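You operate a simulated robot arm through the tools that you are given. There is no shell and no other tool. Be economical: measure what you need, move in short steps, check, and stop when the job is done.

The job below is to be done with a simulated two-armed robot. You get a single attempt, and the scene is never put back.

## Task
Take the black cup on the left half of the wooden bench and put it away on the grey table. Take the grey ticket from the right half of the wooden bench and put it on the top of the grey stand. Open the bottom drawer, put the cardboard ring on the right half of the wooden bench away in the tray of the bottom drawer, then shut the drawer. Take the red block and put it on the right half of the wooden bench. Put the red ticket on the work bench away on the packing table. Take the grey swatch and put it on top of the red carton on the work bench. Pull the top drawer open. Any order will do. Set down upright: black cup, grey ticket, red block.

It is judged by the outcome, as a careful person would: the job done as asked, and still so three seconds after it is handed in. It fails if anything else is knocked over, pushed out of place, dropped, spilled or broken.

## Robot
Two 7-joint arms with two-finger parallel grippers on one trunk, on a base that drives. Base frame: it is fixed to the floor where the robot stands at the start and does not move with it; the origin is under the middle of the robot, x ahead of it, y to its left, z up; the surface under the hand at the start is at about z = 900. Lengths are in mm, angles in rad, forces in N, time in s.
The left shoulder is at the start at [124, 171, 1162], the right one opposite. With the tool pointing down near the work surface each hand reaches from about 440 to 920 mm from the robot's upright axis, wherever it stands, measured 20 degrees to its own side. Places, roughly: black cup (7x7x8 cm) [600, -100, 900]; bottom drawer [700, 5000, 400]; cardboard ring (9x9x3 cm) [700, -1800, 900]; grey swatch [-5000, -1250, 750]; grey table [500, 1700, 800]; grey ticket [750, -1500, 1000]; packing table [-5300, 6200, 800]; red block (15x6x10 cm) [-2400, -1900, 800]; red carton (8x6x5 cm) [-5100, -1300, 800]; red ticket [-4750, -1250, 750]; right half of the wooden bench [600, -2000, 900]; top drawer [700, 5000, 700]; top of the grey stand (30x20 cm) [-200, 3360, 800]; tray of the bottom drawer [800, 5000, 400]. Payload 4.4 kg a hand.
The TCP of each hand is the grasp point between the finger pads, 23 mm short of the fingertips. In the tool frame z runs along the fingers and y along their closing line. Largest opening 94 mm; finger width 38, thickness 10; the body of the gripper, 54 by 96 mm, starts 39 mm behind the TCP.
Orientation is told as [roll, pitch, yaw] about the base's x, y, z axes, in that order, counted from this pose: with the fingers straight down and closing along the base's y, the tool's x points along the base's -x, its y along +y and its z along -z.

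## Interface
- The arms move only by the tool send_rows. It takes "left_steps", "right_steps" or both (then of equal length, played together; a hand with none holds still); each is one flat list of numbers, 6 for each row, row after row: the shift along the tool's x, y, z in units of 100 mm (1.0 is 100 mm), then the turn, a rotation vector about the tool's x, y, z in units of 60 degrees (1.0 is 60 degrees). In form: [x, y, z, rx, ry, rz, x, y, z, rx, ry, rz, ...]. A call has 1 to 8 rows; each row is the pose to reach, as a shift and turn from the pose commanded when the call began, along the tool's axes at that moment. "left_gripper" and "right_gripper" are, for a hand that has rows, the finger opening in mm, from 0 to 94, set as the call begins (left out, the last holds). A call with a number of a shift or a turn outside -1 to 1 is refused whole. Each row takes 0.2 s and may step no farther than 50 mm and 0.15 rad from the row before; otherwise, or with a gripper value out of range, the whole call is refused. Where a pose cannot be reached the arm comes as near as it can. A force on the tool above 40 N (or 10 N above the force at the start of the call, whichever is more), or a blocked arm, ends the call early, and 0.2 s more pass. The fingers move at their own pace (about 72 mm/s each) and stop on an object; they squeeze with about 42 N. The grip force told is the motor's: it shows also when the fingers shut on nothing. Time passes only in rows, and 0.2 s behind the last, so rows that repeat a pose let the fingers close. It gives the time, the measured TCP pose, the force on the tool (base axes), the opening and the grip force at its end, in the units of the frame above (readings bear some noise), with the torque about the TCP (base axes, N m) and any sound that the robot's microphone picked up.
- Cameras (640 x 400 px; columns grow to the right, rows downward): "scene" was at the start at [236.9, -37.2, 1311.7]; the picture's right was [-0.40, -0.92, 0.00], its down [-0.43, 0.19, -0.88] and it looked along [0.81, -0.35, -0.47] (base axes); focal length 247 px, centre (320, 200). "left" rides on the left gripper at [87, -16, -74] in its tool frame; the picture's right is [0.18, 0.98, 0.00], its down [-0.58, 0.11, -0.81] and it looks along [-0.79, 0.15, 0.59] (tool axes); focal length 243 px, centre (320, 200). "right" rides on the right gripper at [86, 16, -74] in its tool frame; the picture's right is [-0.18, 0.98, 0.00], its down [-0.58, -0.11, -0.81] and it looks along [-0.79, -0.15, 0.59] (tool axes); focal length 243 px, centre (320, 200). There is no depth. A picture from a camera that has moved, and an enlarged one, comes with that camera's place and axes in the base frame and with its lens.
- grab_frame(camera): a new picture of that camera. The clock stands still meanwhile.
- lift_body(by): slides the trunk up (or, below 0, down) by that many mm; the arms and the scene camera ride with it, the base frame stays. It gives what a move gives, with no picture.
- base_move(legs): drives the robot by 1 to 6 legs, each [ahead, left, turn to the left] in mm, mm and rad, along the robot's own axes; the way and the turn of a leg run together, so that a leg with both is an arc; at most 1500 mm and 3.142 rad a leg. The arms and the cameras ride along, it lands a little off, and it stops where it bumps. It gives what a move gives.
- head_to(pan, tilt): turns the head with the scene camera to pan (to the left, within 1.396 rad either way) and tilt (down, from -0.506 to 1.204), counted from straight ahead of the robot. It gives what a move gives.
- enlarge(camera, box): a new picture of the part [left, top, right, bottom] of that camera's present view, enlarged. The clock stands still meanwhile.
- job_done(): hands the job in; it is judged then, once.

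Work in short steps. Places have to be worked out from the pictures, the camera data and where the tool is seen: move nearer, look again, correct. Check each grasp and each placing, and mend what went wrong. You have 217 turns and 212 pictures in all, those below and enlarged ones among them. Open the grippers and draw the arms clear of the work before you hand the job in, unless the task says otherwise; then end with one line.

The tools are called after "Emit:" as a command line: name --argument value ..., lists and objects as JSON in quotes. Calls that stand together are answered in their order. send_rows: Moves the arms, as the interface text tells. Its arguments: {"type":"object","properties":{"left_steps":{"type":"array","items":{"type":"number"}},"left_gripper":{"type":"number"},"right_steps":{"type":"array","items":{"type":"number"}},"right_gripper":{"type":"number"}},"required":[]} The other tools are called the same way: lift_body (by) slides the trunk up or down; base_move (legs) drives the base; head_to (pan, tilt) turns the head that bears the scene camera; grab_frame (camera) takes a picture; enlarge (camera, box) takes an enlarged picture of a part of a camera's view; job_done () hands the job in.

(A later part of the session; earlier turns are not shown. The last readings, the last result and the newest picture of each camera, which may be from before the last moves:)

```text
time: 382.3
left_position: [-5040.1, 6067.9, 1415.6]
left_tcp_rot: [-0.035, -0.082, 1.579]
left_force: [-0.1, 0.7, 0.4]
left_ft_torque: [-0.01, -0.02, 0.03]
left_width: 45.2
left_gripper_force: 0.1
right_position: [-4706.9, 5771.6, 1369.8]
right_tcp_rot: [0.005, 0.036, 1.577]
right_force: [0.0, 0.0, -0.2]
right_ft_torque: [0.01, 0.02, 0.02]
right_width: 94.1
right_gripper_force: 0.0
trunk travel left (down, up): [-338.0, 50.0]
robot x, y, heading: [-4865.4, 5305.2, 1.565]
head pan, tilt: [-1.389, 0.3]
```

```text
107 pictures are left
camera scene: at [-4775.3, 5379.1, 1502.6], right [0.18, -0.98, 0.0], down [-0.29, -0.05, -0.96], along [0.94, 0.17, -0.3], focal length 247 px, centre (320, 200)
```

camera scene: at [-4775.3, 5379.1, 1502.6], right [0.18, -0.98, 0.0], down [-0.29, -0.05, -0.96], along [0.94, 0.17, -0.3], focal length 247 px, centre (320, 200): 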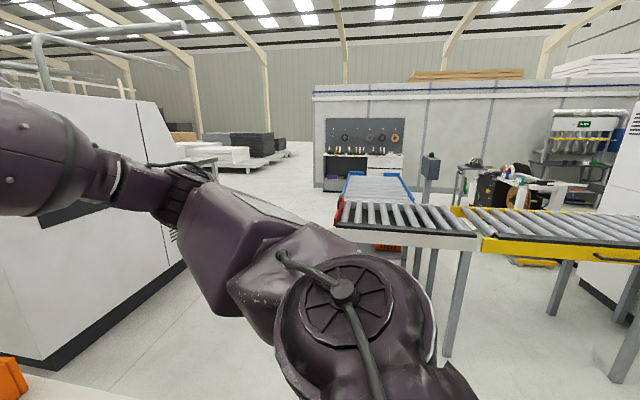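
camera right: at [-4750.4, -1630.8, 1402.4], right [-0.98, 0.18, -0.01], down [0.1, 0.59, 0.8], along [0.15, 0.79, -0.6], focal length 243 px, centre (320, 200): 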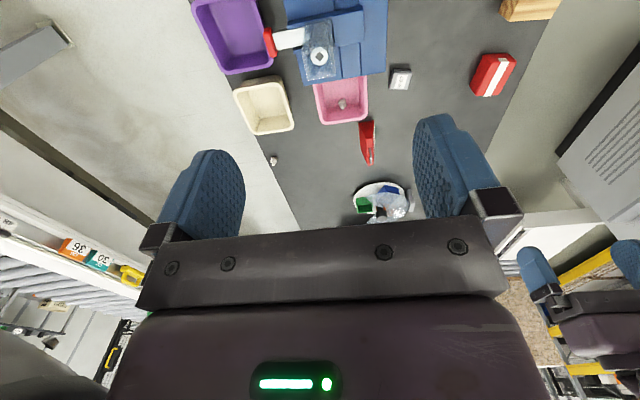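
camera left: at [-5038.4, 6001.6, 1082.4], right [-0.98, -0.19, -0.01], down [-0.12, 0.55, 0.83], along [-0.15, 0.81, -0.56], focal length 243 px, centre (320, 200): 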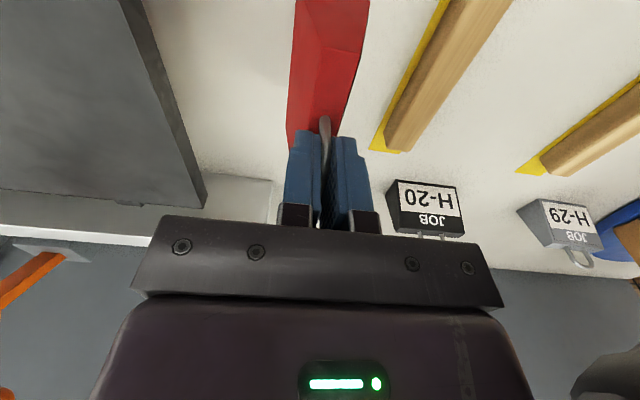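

An aisle leads east, north of the roller conveyors (y≈5560), to the drawer unit. I'll turn right and drive along it.

Emit:
base_move --legs '[[-60, 0, 0], [0, 0, -1.567], [950, 0, 0], [0, 950, 0]]'

Emit:
head_to --pan -0.1 --tilt 0.35

Emit:
grab_frame --camera "scene"

```text
time: 399.9
left_position: [-3151.7, 6363.6, 1415.6]
left_tcp_rot: [-0.034, -0.082, 0.012]
left_force: [0.4, -0.2, -0.2]
left_ft_torque: [0.01, -0.01, -0.02]
left_width: 44.8
left_gripper_force: 0.0
right_position: [-3449.0, 6029.8, 1370.6]
right_tcp_rot: [0.005, 0.037, 0.011]
right_force: [0.3, 0.6, 0.9]
right_ft_torque: [0.0, -0.01, 0.03]
right_width: 94.0
right_gripper_force: 0.0
trunk travel left (down, up): [-338.0, 50.0]
robot x, y, heading: [-3912.6, 6190.1, 0.001]
head pan, tilt: [-1.389, 0.3]
```

```text
time: 401.4
left_position: [-3152.3, 6363.0, 1416.9]
left_tcp_rot: [-0.034, -0.084, 0.013]
left_force: [-0.1, 0.4, 0.1]
left_ft_torque: [-0.02, 0.02, 0.0]
left_width: 45.1
left_gripper_force: 0.1
right_position: [-3449.1, 6030.2, 1370.0]
right_tcp_rot: [0.006, 0.037, 0.008]
right_force: [-0.6, -0.3, -0.6]
right_ft_torque: [0.02, 0.02, 0.02]
right_width: 94.3
right_gripper_force: 0.1
trunk travel left (down, up): [-338.0, 50.0]
robot x, y, heading: [-3913.9, 6189.4, -0.001]
head pan, tilt: [-0.099, 0.351]
```

```text
106 pictures are left
camera scene: at [-3764.0, 6179.1, 1497.9], right [-0.1, -1.0, 0.0], down [-0.34, 0.03, -0.94], along [0.93, -0.09, -0.34], focal length 247 px, centre (320, 200)
```

scene: 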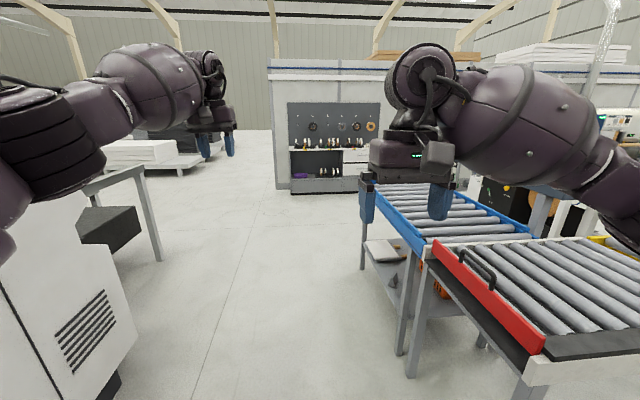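

Clear ahead. I'll drive 3200 mm east and look toward the drawers.

Emit:
base_move --legs '[[1500, 0, 0], [1500, 0, 0], [150, 0, 0]]'

Emit:
head_to --pan -0.6 --tilt 0.4

Emit:
grab_frame --camera "scene"

```text
time: 416.8
left_position: [5.8, 6315.8, 1415.7]
left_tcp_rot: [-0.035, -0.081, -0.009]
left_force: [-0.8, -0.4, -0.2]
left_ft_torque: [-0.01, 0.01, 0.0]
left_width: 45.3
left_gripper_force: 0.0
right_position: [-297.2, 5989.1, 1370.7]
right_tcp_rot: [0.006, 0.04, -0.011]
right_force: [1.0, -0.4, -0.4]
right_ft_torque: [-0.01, 0.02, 0.05]
right_width: 94.3
right_gripper_force: 0.1
trunk travel left (down, up): [-338.0, 50.0]
robot x, y, heading: [-756.0, 6154.1, -0.014]
head pan, tilt: [-0.099, 0.351]
```

```text
time: 417.8
left_position: [5.2, 6316.3, 1415.2]
left_tcp_rot: [-0.036, -0.082, -0.008]
left_force: [-1.0, 0.1, 0.5]
left_ft_torque: [-0.01, -0.05, 0.0]
left_width: 45.1
left_gripper_force: 0.0
right_position: [-297.5, 5988.9, 1370.5]
right_tcp_rot: [0.005, 0.036, -0.013]
right_force: [0.4, 1.9, 0.5]
right_ft_torque: [0.02, 0.0, 0.0]
right_width: 94.0
right_gripper_force: 0.0
trunk travel left (down, up): [-338.0, 50.0]
robot x, y, heading: [-760.8, 6156.3, -0.018]
head pan, tilt: [-0.6, 0.4]
```

```text
105 pictures are left
camera scene: at [-627.4, 6102.0, 1493.4], right [-0.58, -0.81, 0.0], down [-0.32, 0.23, -0.92], along [0.75, -0.53, -0.39], focal length 247 px, centre (320, 200)
```

scene: 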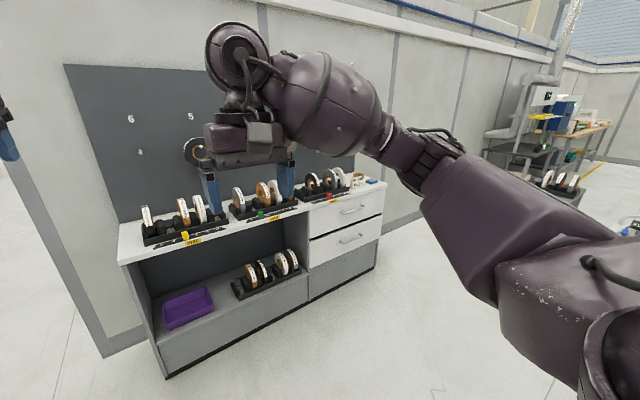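

I see the unit with coils and two white drawers (handles) at its south end. I'll slide south to y≈4600 and check the passage at the stand.

Emit:
base_move --legs '[[0, -1450, 0.014]]'

Emit:
head_to --pan -1.1 --tilt 0.45

Emit:
grab_frame --camera "scene"

Emit:
head_to --pan 0.15 --tilt 0.6

Emit:
grab_frame --camera "scene"

```text
time: 430.8
left_position: [-10.0, 4866.6, 1415.2]
left_tcp_rot: [-0.035, -0.082, 0.015]
left_force: [-0.3, 0.5, 0.1]
left_ft_torque: [0.0, -0.01, -0.03]
left_width: 45.1
left_gripper_force: 0.1
right_position: [-306.8, 4532.2, 1370.4]
right_tcp_rot: [0.005, 0.037, 0.01]
right_force: [-0.9, -0.1, -0.2]
right_ft_torque: [-0.02, 0.0, -0.01]
right_width: 94.2
right_gripper_force: 0.1
trunk travel left (down, up): [-338.0, 50.0]
robot x, y, heading: [-773.6, 4691.6, 0.002]
head pan, tilt: [-0.6, 0.4]
```

```text
time: 431.7
left_position: [-10.4, 4865.9, 1415.4]
left_tcp_rot: [-0.035, -0.084, 0.012]
left_force: [-0.2, 0.2, 0.1]
left_ft_torque: [0.02, 0.0, 0.03]
left_width: 45.2
left_gripper_force: 0.0
right_position: [-307.0, 4532.5, 1370.6]
right_tcp_rot: [0.006, 0.036, 0.009]
right_force: [-0.1, 0.4, -0.2]
right_ft_torque: [0.02, 0.03, 0.02]
right_width: 93.8
right_gripper_force: 0.1
trunk travel left (down, up): [-338.0, 50.0]
robot x, y, heading: [-775.4, 4690.9, 0.004]
head pan, tilt: [-1.1, 0.45]
```

```text
104 pictures are left
camera scene: at [-672.8, 4609.1, 1488.7], right [-0.89, -0.46, 0.0], down [-0.2, 0.39, -0.9], along [0.41, -0.8, -0.44], focal length 247 px, centre (320, 200)
```

scene: 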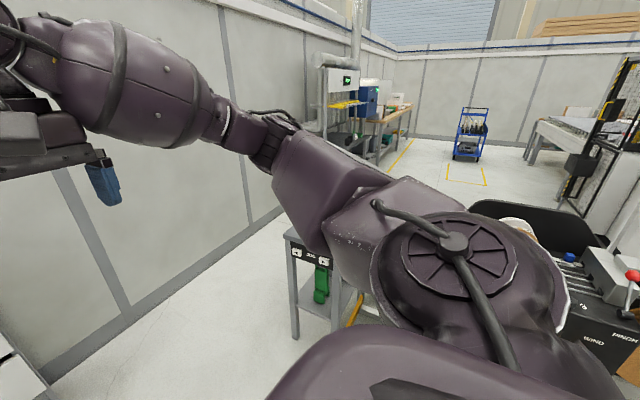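

```text
time: 433.1
left_position: [-10.7, 4866.0, 1415.4]
left_tcp_rot: [-0.034, -0.084, 0.015]
left_force: [0.4, 0.6, 0.4]
left_ft_torque: [0.0, 0.01, -0.03]
left_width: 45.0
left_gripper_force: 0.1
right_position: [-306.7, 4531.7, 1370.3]
right_tcp_rot: [0.005, 0.037, 0.009]
right_force: [0.3, 0.6, -0.1]
right_ft_torque: [0.01, -0.02, 0.03]
right_width: 93.8
right_gripper_force: 0.2
trunk travel left (down, up): [-338.0, 50.0]
robot x, y, heading: [-771.6, 4691.9, 0.006]
head pan, tilt: [0.15, 0.6]
```

```text
103 pictures are left
camera scene: at [-627.4, 4704.2, 1475.1], right [0.15, -0.99, 0.0], down [-0.56, -0.09, -0.83], along [0.82, 0.12, -0.56], focal length 247 px, centre (320, 200)
```

scene: 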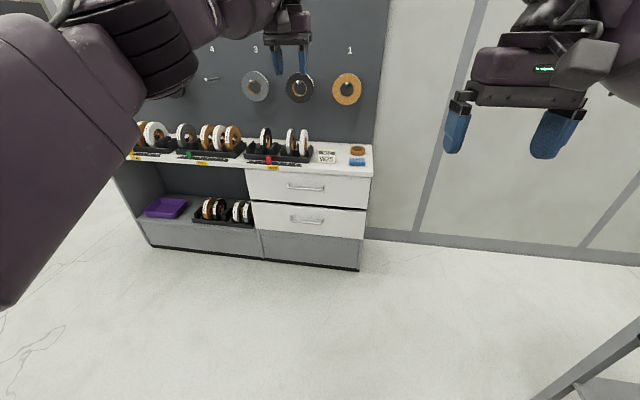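

Drawer handles: top ≈[585, 4962, 738], bottom ≈[585, 4975, 490]. For the passage between stand and black machine I'll move 400 mm south and look down to the right.

Emit:
base_move --legs '[[40, 0, 0], [0, -350, 0]]'

Emit:
head_to --pan -1.39 --tilt 0.75

Emit:
grab_frame --camera "scene"

Emit:
grab_frame --camera "right"

```text
time: 437.3
left_position: [30.4, 4516.9, 1414.6]
left_tcp_rot: [-0.033, -0.082, 0.014]
left_force: [0.2, 0.3, 0.4]
left_ft_torque: [0.01, 0.02, 0.0]
left_width: 45.1
left_gripper_force: 0.0
right_position: [-265.4, 4182.7, 1371.2]
right_tcp_rot: [0.005, 0.036, 0.01]
right_force: [0.2, -0.2, 0.4]
right_ft_torque: [-0.01, -0.01, 0.0]
right_width: 94.0
right_gripper_force: 0.1
trunk travel left (down, up): [-338.0, 50.0]
robot x, y, heading: [-730.9, 4344.5, 0.005]
head pan, tilt: [0.15, 0.6]
```

```text
time: 438.9
left_position: [29.8, 4516.6, 1416.0]
left_tcp_rot: [-0.035, -0.081, 0.013]
left_force: [0.6, -0.2, 0.2]
left_ft_torque: [0.02, -0.04, 0.02]
left_width: 45.1
left_gripper_force: 0.0
right_position: [-266.1, 4183.0, 1370.9]
right_tcp_rot: [0.004, 0.035, 0.01]
right_force: [0.0, 0.0, -0.7]
right_ft_torque: [0.02, -0.01, 0.01]
right_width: 94.2
right_gripper_force: 0.0
trunk travel left (down, up): [-338.0, 50.0]
robot x, y, heading: [-731.0, 4338.2, -0.002]
head pan, tilt: [-1.389, 0.75]
```

```text
102 pictures are left
camera scene: at [-658.3, 4259.6, 1462.3], right [-0.98, -0.18, 0.0], down [-0.13, 0.67, -0.73], along [0.14, -0.72, -0.68], focal length 247 px, centre (320, 200)
```

scene: 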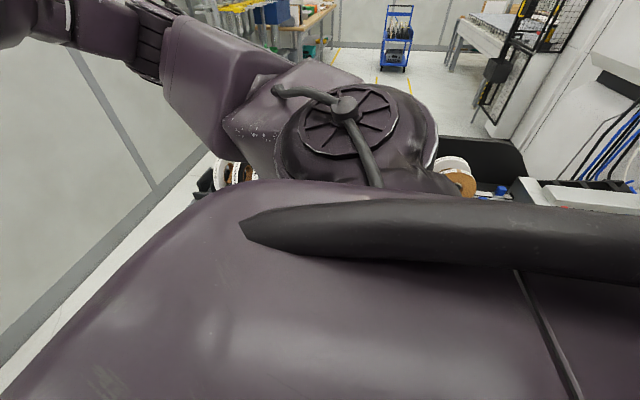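

```text
101 pictures are left
camera right: at [-349.9, 4198.2, 1448.3], right [0.17, 0.98, 0.0], down [0.61, -0.11, 0.78], along [0.77, -0.14, -0.62], focal length 243 px, centre (320, 200)
```

right: 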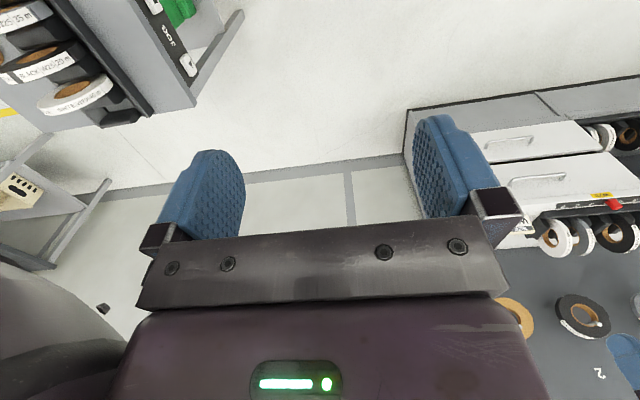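

The arm hides the gap; I'll turn to face south so that I can see it.

Emit:
base_move --legs '[[0, 150, 0], [0, 0, -1.57]]'

Emit:
head_to --pan 0.0 --tilt 0.65

Emit:
grab_frame --camera "scene"

```text
time: 444.7
left_position: [-559.1, 3728.4, 1416.0]
left_tcp_rot: [-0.035, -0.082, -1.56]
left_force: [-0.4, -0.4, 0.2]
left_ft_torque: [-0.01, -0.02, 0.02]
left_width: 45.1
left_gripper_force: 0.0
right_position: [-892.7, 4027.0, 1369.6]
right_tcp_rot: [0.006, 0.036, -1.562]
right_force: [-0.5, -0.3, -0.4]
right_ft_torque: [-0.02, 0.02, 0.01]
right_width: 94.0
right_gripper_force: 0.1
trunk travel left (down, up): [-338.0, 50.0]
robot x, y, heading: [-733.6, 4493.4, -1.567]
head pan, tilt: [-1.389, 0.75]
```

```text
time: 446.2
left_position: [-558.1, 3729.7, 1415.2]
left_tcp_rot: [-0.037, -0.081, -1.559]
left_force: [-0.1, -0.3, 0.7]
left_ft_torque: [0.02, 0.06, -0.05]
left_width: 45.1
left_gripper_force: 0.0
right_position: [-890.3, 4026.8, 1371.7]
right_tcp_rot: [0.007, 0.035, -1.563]
right_force: [0.4, -0.6, -0.1]
right_ft_torque: [0.02, 0.01, 0.02]
right_width: 93.8
right_gripper_force: 0.1
trunk travel left (down, up): [-338.0, 50.0]
robot x, y, heading: [-730.7, 4489.2, -1.568]
head pan, tilt: [0.0, 0.649]
```

```text
100 pictures are left
camera scene: at [-731.3, 4347.1, 1470.8], right [-1.0, 0.0, 0.0], down [0.0, 0.6, -0.8], along [0.0, -0.8, -0.6], focal length 247 px, centre (320, 200)
```

scene: 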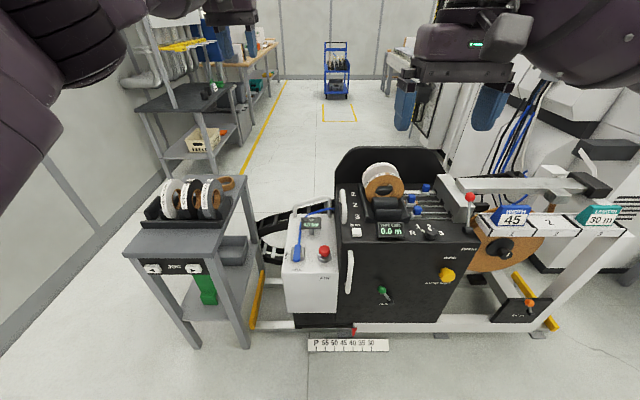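

The black machine blocks the middle, but between the stand (x≲30) and the wall (x≈957) there is a gap of ~920 mm. I'll go east in front of the stand and look closely.

Emit:
base_move --legs '[[120, 0, 0], [0, 880, 0]]'

Emit:
head_to --pan 0.0 --tilt 0.85

Emit:
grab_frame --camera "scene"

Emit:
head_to --pan 0.9 --tilt 0.8

Emit:
grab_frame --camera "scene"

```text
time: 455.1
left_position: [318.9, 3610.3, 1416.1]
left_tcp_rot: [-0.034, -0.082, -1.556]
left_force: [0.6, 0.5, 0.9]
left_ft_torque: [0.01, -0.01, 0.0]
left_width: 44.9
left_gripper_force: 0.1
right_position: [-14.5, 3908.1, 1371.8]
right_tcp_rot: [0.005, 0.037, -1.56]
right_force: [-0.6, -0.1, -0.8]
right_ft_torque: [0.02, -0.02, -0.01]
right_width: 94.1
right_gripper_force: 0.1
trunk travel left (down, up): [-338.0, 50.0]
robot x, y, heading: [148.0, 4372.2, -1.57]
head pan, tilt: [0.0, 0.649]
```

```text
time: 455.8
left_position: [319.5, 3612.0, 1415.5]
left_tcp_rot: [-0.035, -0.082, -1.557]
left_force: [-0.3, -0.1, -0.4]
left_ft_torque: [-0.01, -0.01, 0.03]
left_width: 45.1
left_gripper_force: 0.1
right_position: [-14.6, 3907.0, 1370.9]
right_tcp_rot: [0.005, 0.038, -1.559]
right_force: [0.1, 0.5, 0.5]
right_ft_torque: [-0.03, 0.03, 0.03]
right_width: 93.6
right_gripper_force: 0.0
trunk travel left (down, up): [-338.0, 50.0]
robot x, y, heading: [143.8, 4373.8, -1.569]
head pan, tilt: [0.0, 0.85]
```

```text
99 pictures are left
camera scene: at [145.4, 4236.8, 1454.3], right [-1.0, 0.0, 0.0], down [0.0, 0.75, -0.66], along [0.0, -0.66, -0.75], focal length 247 px, centre (320, 200)
```

scene: 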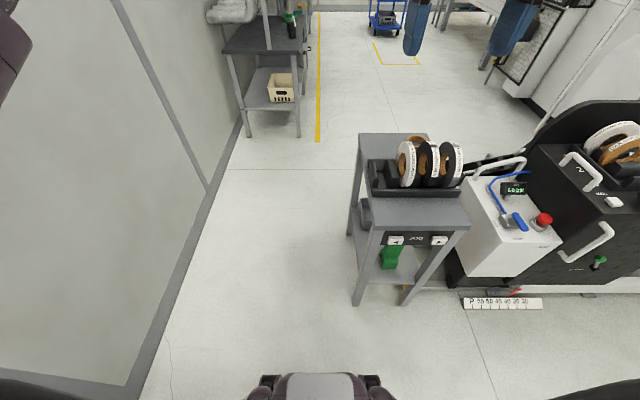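

```text
time: 457.0
left_position: [318.6, 3611.2, 1416.0]
left_tcp_rot: [-0.033, -0.082, -1.557]
left_force: [-0.1, -0.3, 0.1]
left_ft_torque: [-0.03, 0.02, 0.03]
left_width: 45.2
left_gripper_force: 0.0
right_position: [-14.0, 3908.7, 1371.2]
right_tcp_rot: [0.006, 0.036, -1.559]
right_force: [0.4, -0.2, 0.7]
right_ft_torque: [-0.01, 0.01, 0.02]
right_width: 93.9
right_gripper_force: 0.0
trunk travel left (down, up): [-338.0, 50.0]
robot x, y, heading: [147.4, 4372.5, -1.568]
head pan, tilt: [0.901, 0.799]
```

```text
98 pictures are left
camera scene: at [208.5, 4265.0, 1458.3], right [-0.62, -0.78, 0.0], down [-0.56, 0.44, -0.7], along [0.55, -0.43, -0.72], focal length 247 px, centre (320, 200)
```

scene: 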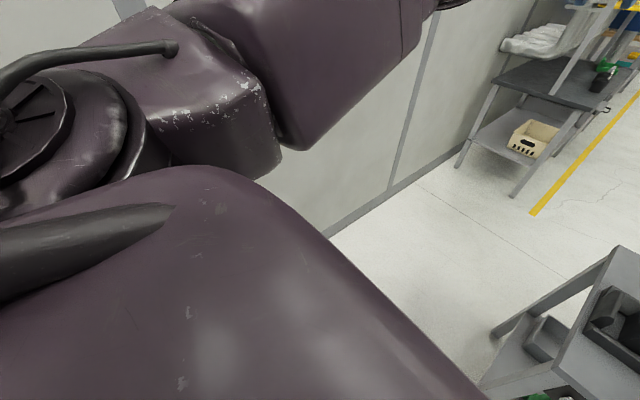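

The stand's east side is at x≈0 and the wall at x≈1030, so I'll drive through at x≈437, then turn west south of the stand.

Emit:
base_move --legs '[[200, 0, 0], [0, 300, 0], [1170, 0, 0], [0, 0, -1.57], [0, 230, 0], [1000, 0, 0]]'

Emit:
head_to --pan 0.0 --tilt 0.5

Emit:
grab_frame --camera "scene"

```text
time: 477.8
left_position: [-1309.6, 2580.4, 1415.8]
left_tcp_rot: [-0.035, -0.082, -3.124]
left_force: [-0.1, 0.3, -0.1]
left_ft_torque: [0.03, 0.0, 0.0]
left_width: 45.0
left_gripper_force: 0.0
right_position: [-1014.2, 2916.7, 1370.5]
right_tcp_rot: [0.005, 0.037, -3.126]
right_force: [0.1, 0.1, 0.6]
right_ft_torque: [0.01, -0.02, 0.03]
right_width: 94.1
right_gripper_force: 0.1
trunk travel left (down, up): [-338.0, 50.0]
robot x, y, heading: [-545.9, 2758.7, -3.137]
head pan, tilt: [0.901, 0.799]
```

```text
time: 479.0
left_position: [-1307.6, 2581.7, 1415.1]
left_tcp_rot: [-0.035, -0.083, -3.122]
left_force: [-0.3, -0.6, 0.6]
left_ft_torque: [-0.05, -0.01, 0.02]
left_width: 44.8
left_gripper_force: 0.1
right_position: [-1013.7, 2917.3, 1371.0]
right_tcp_rot: [0.004, 0.038, -3.127]
right_force: [-0.2, -0.8, 0.3]
right_ft_torque: [-0.01, -0.01, -0.03]
right_width: 94.0
right_gripper_force: 0.0
trunk travel left (down, up): [-338.0, 50.0]
robot x, y, heading: [-545.9, 2759.6, -3.129]
head pan, tilt: [0.0, 0.499]
```

```text
97 pictures are left
camera scene: at [-695.0, 2757.9, 1484.2], right [-0.01, 1.0, 0.0], down [0.48, 0.0, -0.88], along [-0.88, -0.01, -0.48], focal length 247 px, centre (320, 200)
```

scene: 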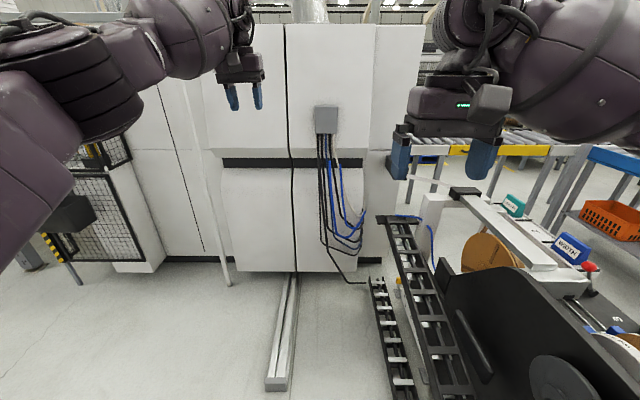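

Through. I'll turn to face east and drive south back to the right half of the wooden bench.

Emit:
base_move --legs '[[0, 0, 3.133], [0, -1500, 0], [0, -1500, 0], [0, -320, 0], [330, 0, 0], [0, -900, 0]]'

Emit:
head_to --pan 0.15 --tilt 0.55

Emit:
grab_frame --camera "scene"

```text
time: 481.3
left_position: [-1240.3, 2383.2, 1415.4]
left_tcp_rot: [-0.035, -0.082, -2.874]
left_force: [0.7, -1.0, 1.6]
left_ft_torque: [0.03, 0.0, -0.04]
left_width: 45.1
left_gripper_force: 0.1
right_position: [-1036.2, 2781.0, 1370.3]
right_tcp_rot: [0.006, 0.037, -2.877]
right_force: [-0.3, -0.2, 0.4]
right_ft_torque: [0.01, 0.0, 0.0]
right_width: 94.1
right_gripper_force: 0.0
trunk travel left (down, up): [-338.0, 50.0]
robot x, y, heading: [-545.2, 2743.2, -2.879]
head pan, tilt: [0.0, 0.499]
stopped in leg 1: the robot was blocked; the commanded pose is now the measured one
```

```text
time: 482.0
left_position: [-1239.1, 2384.3, 1415.5]
left_tcp_rot: [-0.033, -0.083, -2.873]
left_force: [0.6, 0.3, -0.6]
left_ft_torque: [-0.04, 0.02, 0.01]
left_width: 44.9
left_gripper_force: 0.1
right_position: [-1036.5, 2781.3, 1370.7]
right_tcp_rot: [0.004, 0.037, -2.875]
right_force: [0.1, -0.2, -0.1]
right_ft_torque: [0.0, -0.01, 0.02]
right_width: 94.2
right_gripper_force: 0.0
trunk travel left (down, up): [-338.0, 50.0]
robot x, y, heading: [-548.1, 2743.4, -2.885]
head pan, tilt: [0.15, 0.55]
```

```text
96 pictures are left
camera scene: at [-683.1, 2695.1, 1479.7], right [-0.4, 0.92, 0.0], down [0.48, 0.21, -0.85], along [-0.78, -0.34, -0.52], focal length 247 px, centre (320, 200)
```

scene: 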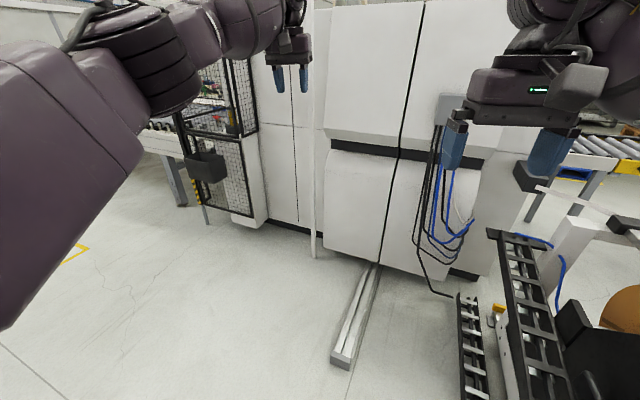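

A base corner met the machine's outfeed. I'll turn back, move 350 mm south and then rotate.

Emit:
base_move --legs '[[0, 0, -0.25], [0, 380, 0], [0, 0, 3.133], [0, -1400, 0], [0, -1400, 0]]'

```text
time: 518.2
left_position: [259.2, -239.1, 1415.3]
left_tcp_rot: [-0.036, -0.081, 0.029]
left_force: [0.1, -0.5, 0.0]
left_ft_torque: [0.02, 0.05, -0.01]
left_width: 45.1
left_gripper_force: 0.0
right_position: [-32.1, -576.6, 1371.4]
right_tcp_rot: [0.006, 0.037, 0.03]
right_force: [0.6, 0.4, -0.4]
right_ft_torque: [0.03, 0.03, 0.0]
right_width: 93.9
right_gripper_force: 0.1
trunk travel left (down, up): [-338.0, 50.0]
robot x, y, heading: [-501.6, -427.2, 0.025]
head pan, tilt: [0.15, 0.55]
```

I'll drive on to face the grey ticket and ring area.

Emit:
base_move --legs '[[290, 0, -0.025], [0, -950, 0]]'

Emit:
head_to --pan 0.0 --tilt 0.55

Emit:
grab_frame --camera "scene"

Emit:
enlarge --camera "scene" --box '[240, 140, 440, 240]'

Emit:
grab_frame --camera "left"

```text
time: 528.4
left_position: [546.4, -1203.4, 1415.1]
left_tcp_rot: [-0.036, -0.082, 0.003]
left_force: [0.6, -0.4, -0.1]
left_ft_torque: [0.0, 0.01, 0.0]
left_width: 44.9
left_gripper_force: 0.0
right_position: [247.0, -1533.9, 1370.8]
right_tcp_rot: [0.005, 0.037, 0.002]
right_force: [-0.5, 0.3, -0.6]
right_ft_torque: [0.0, -0.02, 0.0]
right_width: 93.9
right_gripper_force: 0.0
trunk travel left (down, up): [-338.0, 50.0]
robot x, y, heading: [-216.0, -1374.6, -0.002]
head pan, tilt: [0.15, 0.55]
```

```text
time: 529.1
left_position: [546.7, -1203.2, 1415.0]
left_tcp_rot: [-0.033, -0.081, 0.002]
left_force: [-0.2, -0.3, 0.6]
left_ft_torque: [-0.02, -0.01, -0.03]
left_width: 45.1
left_gripper_force: 0.1
right_position: [246.2, -1534.7, 1371.4]
right_tcp_rot: [0.005, 0.038, 0.0]
right_force: [-0.3, 0.1, 0.4]
right_ft_torque: [-0.01, -0.02, -0.01]
right_width: 93.9
right_gripper_force: 0.1
trunk travel left (down, up): [-338.0, 50.0]
robot x, y, heading: [-216.1, -1367.6, -0.011]
head pan, tilt: [0.0, 0.55]
```

```text
95 pictures are left
camera scene: at [-69.8, -1372.5, 1479.6], right [-0.01, -1.0, 0.0], down [-0.52, 0.0, -0.85], along [0.85, -0.01, -0.52], focal length 247 px, centre (320, 200)
```

scene: 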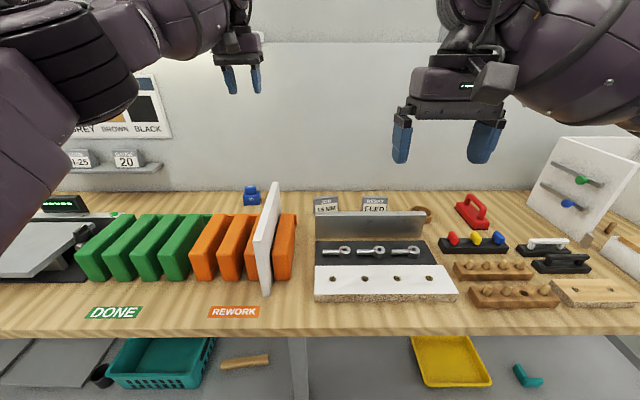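

```text
3.20 times, centred on (340, 190) of scene
camera zoom: at [-69.8, -1372.5, 1479.6], right [-0.01, -1.0, 0.0], down [-0.52, 0.0, -0.85], along [0.85, -0.01, -0.52], focal length 791 px, centre (256, 232)
```

zoom: 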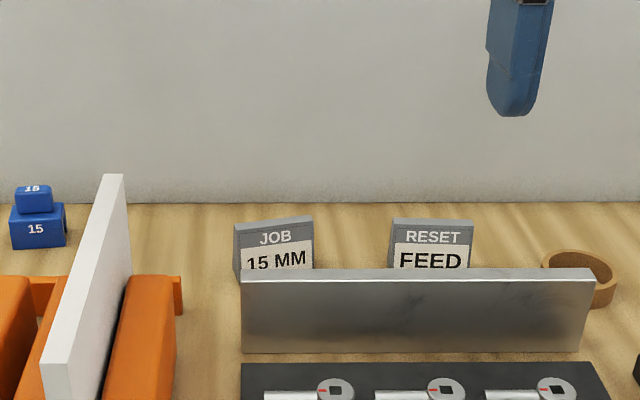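

```text
93 pictures are left
camera left: at [455.0, -1216.8, 1482.8], right [-0.18, 0.98, -0.05], down [0.51, 0.14, 0.85], along [0.84, 0.13, -0.53], focal length 243 px, centre (320, 200)
```

left: 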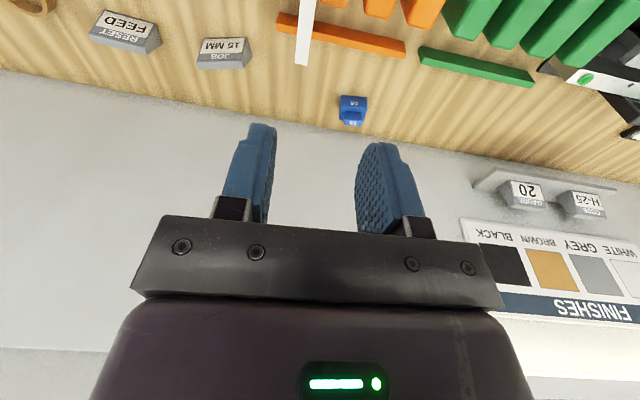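

The grey "JOB 15 MM" card is the ticket. I'll bring the left hand above it: base right and ahead, trunk down, and level the left wrist.

Emit:
base_move --legs '[[0, -195, 0], [205, 0, 0]]'

Emit:
lift_body --by -170

Emit:
send_rows --left_steps '[0.2, 0, 0.2, -0.03, 0.05, 0, 0.4, 0, 0.4, -0.034, 0.078, 0]' --left_gripper 70

Emit:
grab_frame --camera "left"

Emit:
grab_frame --camera "scene"

```text
time: 532.7
left_position: [748.9, -1397.3, 1415.0]
left_tcp_rot: [-0.036, -0.08, 0.005]
left_force: [-0.1, -0.6, -0.8]
left_ft_torque: [0.04, 0.03, -0.02]
left_width: 45.2
left_gripper_force: 0.1
right_position: [449.0, -1728.7, 1371.3]
right_tcp_rot: [0.005, 0.037, 0.002]
right_force: [0.3, -0.1, -0.6]
right_ft_torque: [0.0, -0.03, 0.04]
right_width: 94.0
right_gripper_force: 0.1
trunk travel left (down, up): [-338.0, 50.0]
robot x, y, heading: [-17.6, -1566.6, -0.007]
head pan, tilt: [0.0, 0.55]
```

```text
time: 534.6
left_position: [746.8, -1399.2, 1248.0]
left_tcp_rot: [-0.035, -0.085, 0.006]
left_force: [-0.8, 0.3, 0.7]
left_ft_torque: [0.01, -0.03, -0.01]
left_width: 45.0
left_gripper_force: 0.0
right_position: [447.2, -1728.5, 1201.9]
right_tcp_rot: [0.006, 0.033, 0.002]
right_force: [-0.7, 0.5, 0.8]
right_ft_torque: [0.02, -0.04, -0.01]
right_width: 94.0
right_gripper_force: 0.0
trunk travel left (down, up): [-168.0, 220.0]
robot x, y, heading: [-15.2, -1566.7, -0.002]
head pan, tilt: [0.0, 0.55]
```

```text
time: 535.2
left_position: [711.7, -1399.5, 1203.1]
left_tcp_rot: [0.003, 0.0, 0.003]
left_force: [0.0, 1.4, 0.4]
left_ft_torque: [0.0, 0.0, -0.01]
left_width: 70.0
left_gripper_force: 0.0
right_position: [448.7, -1727.5, 1201.1]
right_tcp_rot: [0.005, 0.036, 0.002]
right_force: [-0.4, -0.3, 0.4]
right_ft_torque: [-0.01, 0.03, 0.0]
right_width: 94.0
right_gripper_force: 0.1
trunk travel left (down, up): [-168.0, 220.0]
robot x, y, heading: [-18.8, -1567.3, -0.004]
head pan, tilt: [0.0, 0.55]
```

```text
92 pictures are left
camera left: at [625.9, -1414.8, 1277.1], right [-0.19, 0.98, 0.0], down [0.58, 0.11, 0.81], along [0.79, 0.15, -0.59], focal length 243 px, centre (320, 200)
```

left: 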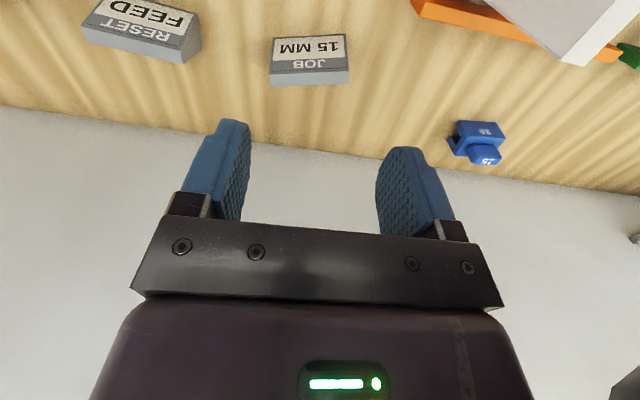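

```text
91 pictures are left
camera scene: at [234.6, -1568.0, 1298.0], right [-0.01, -1.0, 0.0], down [-0.52, 0.0, -0.85], along [0.85, 0.0, -0.52], focal length 247 px, centre (320, 200)
```

scene: 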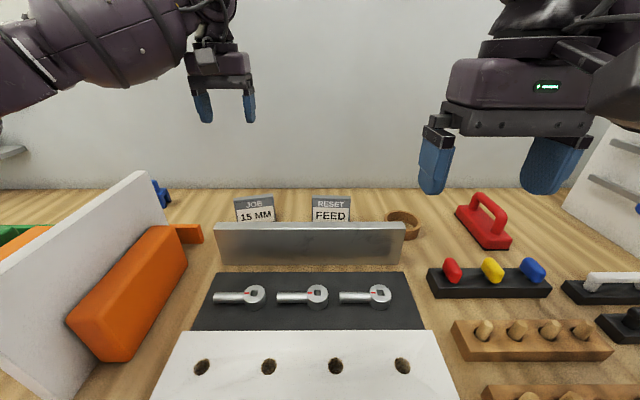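

The card's top ridge runs from ≈[785, -1447] to [760, -1353] (15° yaw), centre [773, -1400]. I'll move over it and turn the wrist -75° so the fingers close across its thickness.

Emit:
send_rows --left_steps '[-0.12, 0, 0.1, 0, 0, 0.139, -0.25, 0, 0.2, 0, 0, 0.278, -0.4, 0, 0.3, 0, 0, 0.417, -0.5, 0, 0.4, 0, 0, 0.556, -0.6, 0, 0.5, 0, 0, 0.695]'

Emit:
send_rows --left_steps '[0, 0, 0.1, 0, 0, 0.139, 0, 0, 0.2, 0, 0, 0.278, 0, 0, 0.3, 0, 0, 0.417, 0, 0, 0.4, 0, 0, 0.555]'

Emit:
grab_frame --camera "left"

Emit:
grab_frame --camera "scene"

```text
time: 536.4
left_position: [761.0, -1399.1, 1163.9]
left_tcp_rot: [0.002, 0.0, -0.578]
left_force: [-0.1, 0.1, 0.7]
left_ft_torque: [0.02, 0.01, -0.01]
left_width: 70.0
left_gripper_force: 0.0
left hand out of reach, approached as far as the arm can: row 5
right_position: [448.1, -1728.8, 1201.1]
right_tcp_rot: [0.005, 0.037, 0.001]
right_force: [0.1, 0.7, 0.1]
right_ft_torque: [0.0, -0.01, 0.06]
right_width: 94.0
right_gripper_force: 0.1
trunk travel left (down, up): [-168.0, 220.0]
robot x, y, heading: [-14.5, -1567.1, -0.006]
head pan, tilt: [0.0, 0.55]
```

```text
time: 537.4
left_position: [689.7, -1386.3, 1074.8]
left_tcp_rot: [0.088, -0.018, -0.839]
left_force: [0.1, 0.7, 0.8]
left_ft_torque: [-0.01, 0.01, 0.01]
left_width: 70.1
left_gripper_force: 0.1
left hand out of reach, approached as far as the arm can: row 1, 2, 3, 4
right_position: [449.0, -1726.7, 1200.3]
right_tcp_rot: [0.004, 0.036, 0.003]
right_force: [0.5, 1.1, 1.3]
right_ft_torque: [-0.06, 0.02, 0.02]
right_width: 94.0
right_gripper_force: 0.1
trunk travel left (down, up): [-168.0, 220.0]
robot x, y, heading: [-16.1, -1566.8, -0.012]
head pan, tilt: [0.0, 0.55]
```

```text
90 pictures are left
camera left: at [614.0, -1334.4, 1145.5], right [0.6, 0.79, 0.08], down [0.41, -0.4, 0.82], along [0.68, -0.47, -0.56], focal length 243 px, centre (320, 200)
```

left: 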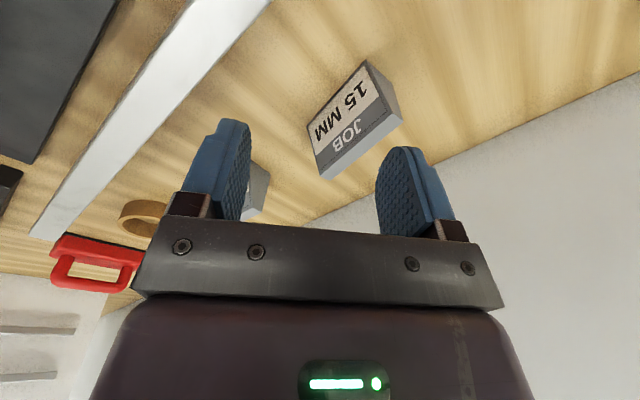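

```text
89 pictures are left
camera scene: at [234.9, -1566.3, 1297.8], right [0.0, -1.0, 0.0], down [-0.52, 0.0, -0.85], along [0.85, 0.0, -0.52], focal length 247 px, centre (320, 200)
```

scene: 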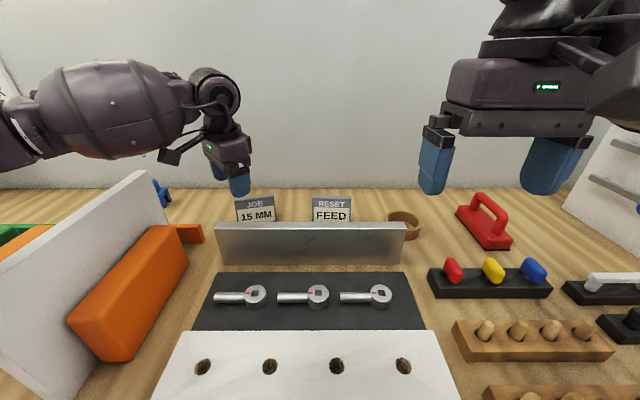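

The wrist can't turn that way beyond ≈-35°. I'll rotate in the other direction (to +105°), which is equivalent for the fingers.

Emit:
send_rows --left_steps '[0.05, 0, -0.1, 0, 0, -0.14, 0.1, 0, -0.2, 0, 0, -0.28, 0.1, 0, -0.3, 0, 0, -0.42, 0.1, 0, -0.4, 0, 0, -0.56, 0.1, 0, -0.4, 0, 0, -0.7, 0.1, 0, -0.4, 0, 0, -0.84, 0.1, 0, -0.4, 0, 0, -0.98]'

Emit:
send_rows --left_steps '[0, 0, 0, 0, 0, -0.14, 0, 0, 0, 0, 0, -0.28, 0, 0, 0, 0, 0, -0.42, 0, 0, 0, 0, 0, -0.56, 0, 0, 0, 0, 0, -0.7, 0, 0, 0, 0, 0, -0.84, 0, 0, 0, 0, 0, -0.98]'

Emit:
send_rows --left_steps '[0, 0, 0, 0, 0, -0.14, 0, 0, 0, 0, 0, -0.28, 0, 0, 0, 0, 0, -0.42, 0, 0, 0, 0, 0, -0.56]'

```text
time: 539.0
left_position: [679.5, -1382.2, 1114.6]
left_tcp_rot: [0.031, -0.084, 0.188]
left_force: [-0.2, 0.1, 0.5]
left_ft_torque: [0.0, 0.01, 0.01]
left_width: 70.2
left_gripper_force: 0.1
right_position: [448.8, -1729.3, 1200.5]
right_tcp_rot: [0.005, 0.036, 0.002]
right_force: [-0.8, 0.2, 0.4]
right_ft_torque: [0.0, 0.04, 0.0]
right_width: 94.2
right_gripper_force: 0.0
trunk travel left (down, up): [-168.0, 220.0]
robot x, y, heading: [-17.5, -1567.9, -0.008]
head pan, tilt: [0.0, 0.55]
```

```text
time: 540.6
left_position: [678.8, -1382.9, 1114.5]
left_tcp_rot: [-0.055, -0.069, 1.217]
left_force: [-0.4, 0.3, -0.1]
left_ft_torque: [0.01, -0.01, 0.02]
left_width: 69.8
left_gripper_force: 0.1
right_position: [449.3, -1729.3, 1200.2]
right_tcp_rot: [0.005, 0.035, 0.003]
right_force: [1.0, 0.3, 0.1]
right_ft_torque: [-0.01, 0.0, -0.02]
right_width: 93.9
right_gripper_force: 0.1
trunk travel left (down, up): [-168.0, 220.0]
robot x, y, heading: [-10.6, -1563.3, -0.009]
head pan, tilt: [0.0, 0.55]
```

```text
time: 541.6
left_position: [679.4, -1381.4, 1114.4]
left_tcp_rot: [-0.086, -0.026, 1.803]
left_force: [0.1, -0.1, 0.0]
left_ft_torque: [0.01, 0.08, -0.03]
left_width: 70.1
left_gripper_force: 0.1
right_position: [449.1, -1729.0, 1200.5]
right_tcp_rot: [0.004, 0.037, 0.002]
right_force: [0.2, 0.0, 0.8]
right_ft_torque: [0.0, 0.01, 0.03]
right_width: 93.8
right_gripper_force: 0.0
trunk travel left (down, up): [-168.0, 220.0]
robot x, y, heading: [-14.5, -1564.4, -0.004]
head pan, tilt: [0.0, 0.55]
```

The wrist reached yaw 1.80. I'll level it and move over the card centre.

Emit:
send_rows --left_steps '[0.13, -0.29, 0, -0.04, 0.012, 0.01, 0.27, -0.58, 0, -0.082, 0.025, 0.01, 0.4, -0.87, 0, -0.082, 0.025, 0.01]'

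Emit:
grab_frame --camera "left"

Emit:
enlarge --camera "scene" --box '[160, 100, 360, 260]'

```text
time: 542.4
left_position: [773.0, -1403.2, 1120.0]
left_tcp_rot: [0.002, 0.0, 1.787]
left_force: [0.2, 0.5, 0.0]
left_ft_torque: [0.01, 0.04, 0.01]
left_width: 69.4
left_gripper_force: 0.0
right_position: [448.1, -1730.6, 1200.2]
right_tcp_rot: [0.005, 0.038, 0.003]
right_force: [0.4, 0.0, -0.4]
right_ft_torque: [0.0, 0.0, 0.0]
right_width: 94.2
right_gripper_force: 0.0
trunk travel left (down, up): [-168.0, 220.0]
robot x, y, heading: [-15.4, -1562.6, -0.003]
head pan, tilt: [0.0, 0.55]
```

```text
88 pictures are left
camera left: at [809.0, -1483.4, 1194.4], right [-0.92, -0.39, 0.0], down [-0.23, 0.54, 0.81], along [-0.32, 0.74, -0.59], focal length 243 px, centre (320, 200)
```

left: 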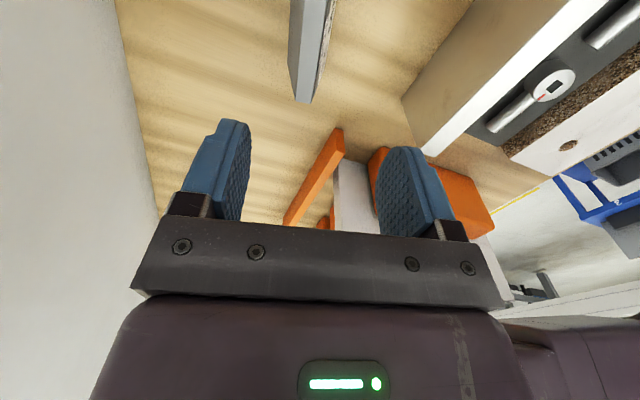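

```text
2.50 times, centred on (260, 180) of scene
camera zoom: at [235.0, -1569.2, 1297.9], right [-0.01, -1.0, 0.0], down [-0.52, 0.0, -0.85], along [0.85, 0.0, -0.52], focal length 618 px, centre (470, 250)
```

zoom: 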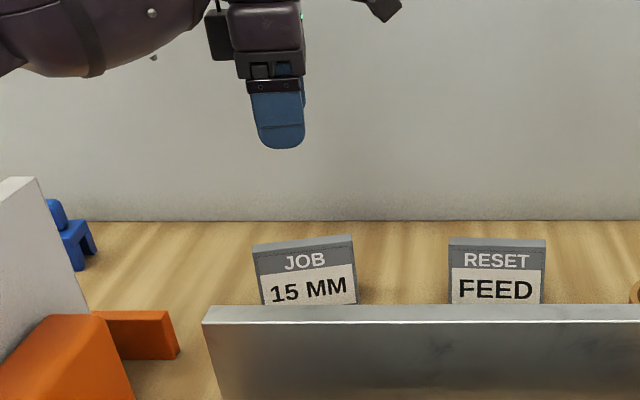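

I'll enlarge the wrist view to fix the ridge exactly.

Emit:
enlarge --camera "left" --box '[240, 0, 400, 120]'

```text
3.33 times, centred on (320, 60) of left
camera zoom: at [809.0, -1483.4, 1194.4], right [-0.92, -0.39, 0.0], down [-0.23, 0.54, 0.81], along [-0.32, 0.74, -0.59], focal length 809 px, centre (320, 667)
```

zoom: 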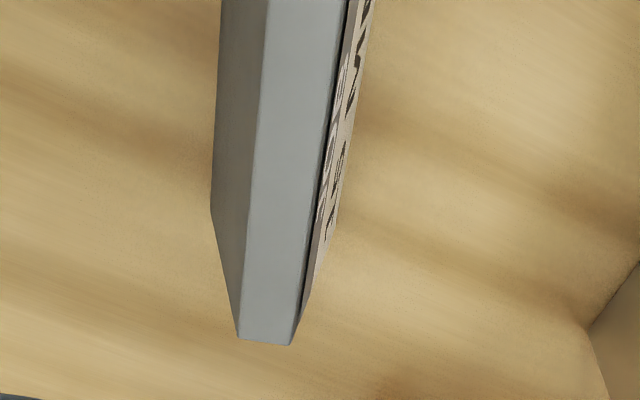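

The ridge centre is ≈[781, -1400]. I'll correct and descend to z≈942 in two moves, then close.

Emit:
send_rows --left_steps '[0, -0.05, 0.4, 0, 0, -0.03, 0, -0.085, 0.8, 0, 0, -0.03]'

Emit:
grab_frame --camera "left"

```text
time: 543.0
left_position: [781.6, -1399.3, 1039.7]
left_tcp_rot: [0.002, -0.001, 1.819]
left_force: [0.8, 1.0, 0.4]
left_ft_torque: [0.03, -0.02, -0.03]
left_width: 70.1
left_gripper_force: 0.1
right_position: [449.4, -1728.8, 1201.0]
right_tcp_rot: [0.006, 0.038, 0.001]
right_force: [0.0, 0.5, 0.1]
right_ft_torque: [0.0, 0.0, 0.0]
right_width: 94.0
right_gripper_force: 0.1
trunk travel left (down, up): [-168.0, 220.0]
robot x, y, heading: [-15.4, -1567.0, -0.006]
head pan, tilt: [0.0, 0.55]
```

```text
85 pictures are left
camera left: at [819.7, -1478.5, 1113.8], right [-0.91, -0.42, 0.0], down [-0.25, 0.54, 0.81], along [-0.34, 0.73, -0.59], focal length 243 px, centre (320, 200)
```

left: 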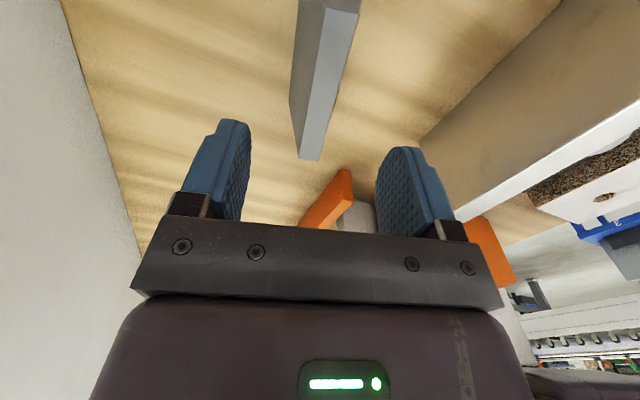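

Centred between the fingers. Down to z≈942 and close.

Emit:
send_rows --left_steps '[0, 0, 0.4, 0, 0, 0, 0, 0, 0.8, 0, 0, 0, 0, 0, 0.97, 0, 0, 0]'

Emit:
send_rows --left_steps '[0, 0, 0, 0, 0, 0, 0, 0, 0, 0, 0, 0, 0, 0, 0, 0, 0, 0]' --left_gripper 5

Emit:
send_rows --left_steps '[0, 0, -0.33, 0, 0, 0, 0, 0, -0.66, 0, 0, 0, 0, 0, -1.0, 0, 0, 0]'

Emit:
grab_frame --camera "left"

```text
time: 544.0
left_position: [788.2, -1396.2, 988.0]
left_tcp_rot: [-0.061, 0.015, 1.831]
left_force: [-0.1, -0.3, -1.9]
left_ft_torque: [-0.04, -0.03, -0.02]
left_width: 70.4
left_gripper_force: 0.1
right_position: [441.4, -1730.0, 1205.5]
right_tcp_rot: [0.007, 0.027, 0.004]
right_force: [-0.8, -0.6, -0.1]
right_ft_torque: [0.06, -0.03, 0.0]
right_width: 93.8
right_gripper_force: 0.0
trunk travel left (down, up): [-168.0, 220.0]
robot x, y, heading: [-13.2, -1564.2, -0.007]
head pan, tilt: [0.0, 0.55]
stopped in row 3 (left hand): the arm was blocked; the commanded pose is now the measured one
```

```text
time: 544.8
left_position: [786.0, -1394.4, 988.3]
left_tcp_rot: [-0.059, 0.016, 1.828]
left_force: [-0.3, 1.7, 0.7]
left_ft_torque: [-0.12, -0.01, 0.01]
left_width: 18.0
left_gripper_force: 42.4
right_position: [440.4, -1729.5, 1207.9]
right_tcp_rot: [0.004, 0.025, 0.002]
right_force: [0.3, -0.7, -0.3]
right_ft_torque: [0.05, 0.04, 0.0]
right_width: 93.8
right_gripper_force: 0.1
trunk travel left (down, up): [-168.0, 220.0]
robot x, y, heading: [-14.8, -1566.9, -0.008]
head pan, tilt: [0.0, 0.55]
```

```text
time: 545.6
left_position: [784.9, -1403.6, 1065.5]
left_tcp_rot: [-0.033, 0.012, 1.817]
left_force: [-0.3, -0.2, 0.1]
left_ft_torque: [-0.02, -0.01, 0.01]
left_width: 17.3
left_gripper_force: 42.2
right_position: [446.4, -1730.6, 1201.7]
right_tcp_rot: [0.004, 0.035, -0.001]
right_force: [-1.4, -0.7, 0.4]
right_ft_torque: [0.0, -0.02, 0.0]
right_width: 93.9
right_gripper_force: 0.0
trunk travel left (down, up): [-168.0, 220.0]
robot x, y, heading: [-13.7, -1565.3, -0.008]
head pan, tilt: [0.0, 0.55]
```

```text
84 pictures are left
camera left: at [820.2, -1481.6, 1142.2], right [-0.91, -0.42, -0.03], down [-0.27, 0.54, 0.8], along [-0.32, 0.73, -0.61], focal length 243 px, centre (320, 200)
```

left: 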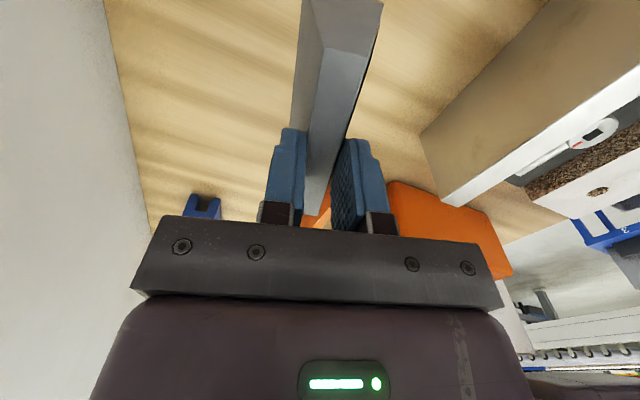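

The forearm was blocked at z≈988, so only the card's top is gripped. I'll check the scene for what the arm touched.

Emit:
grab_frame --camera "scene"

Emit:
head_to --pan 0.55 --tilt 0.6

Emit:
grab_frame --camera "scene"

```text
83 pictures are left
camera scene: at [233.5, -1569.1, 1298.2], right [-0.01, -1.0, 0.0], down [-0.52, 0.0, -0.85], along [0.85, -0.01, -0.52], focal length 247 px, centre (320, 200)
```

scene: 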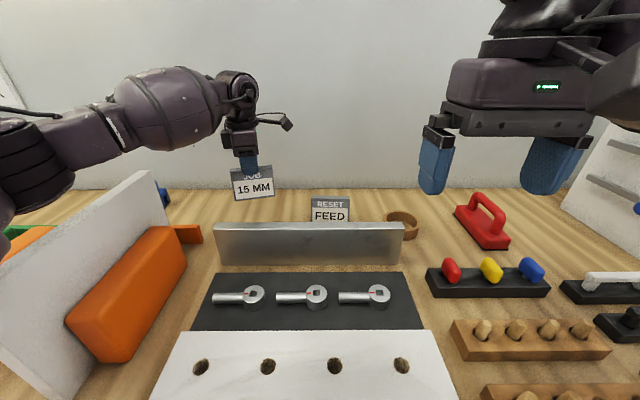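

```text
time: 546.6
left_position: [786.6, -1400.6, 1064.7]
left_tcp_rot: [-0.033, 0.01, 1.818]
left_force: [1.3, -0.9, -0.2]
left_ft_torque: [0.01, -0.02, -0.05]
left_width: 17.4
left_gripper_force: 41.8
right_position: [450.5, -1728.9, 1201.1]
right_tcp_rot: [0.005, 0.037, 0.002]
right_force: [-0.9, 0.3, 1.1]
right_ft_torque: [-0.01, 0.0, 0.0]
right_width: 94.0
right_gripper_force: 0.0
trunk travel left (down, up): [-168.0, 220.0]
robot x, y, heading: [-16.3, -1563.1, -0.005]
head pan, tilt: [0.55, 0.6]
```

```text
82 pictures are left
camera scene: at [221.3, -1522.0, 1293.5], right [0.52, -0.86, 0.0], down [-0.48, -0.29, -0.83], along [0.71, 0.43, -0.56], focal length 247 px, centre (320, 200)
```

scene: 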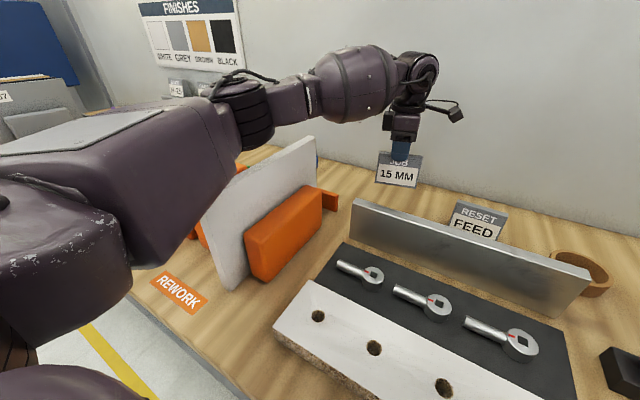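

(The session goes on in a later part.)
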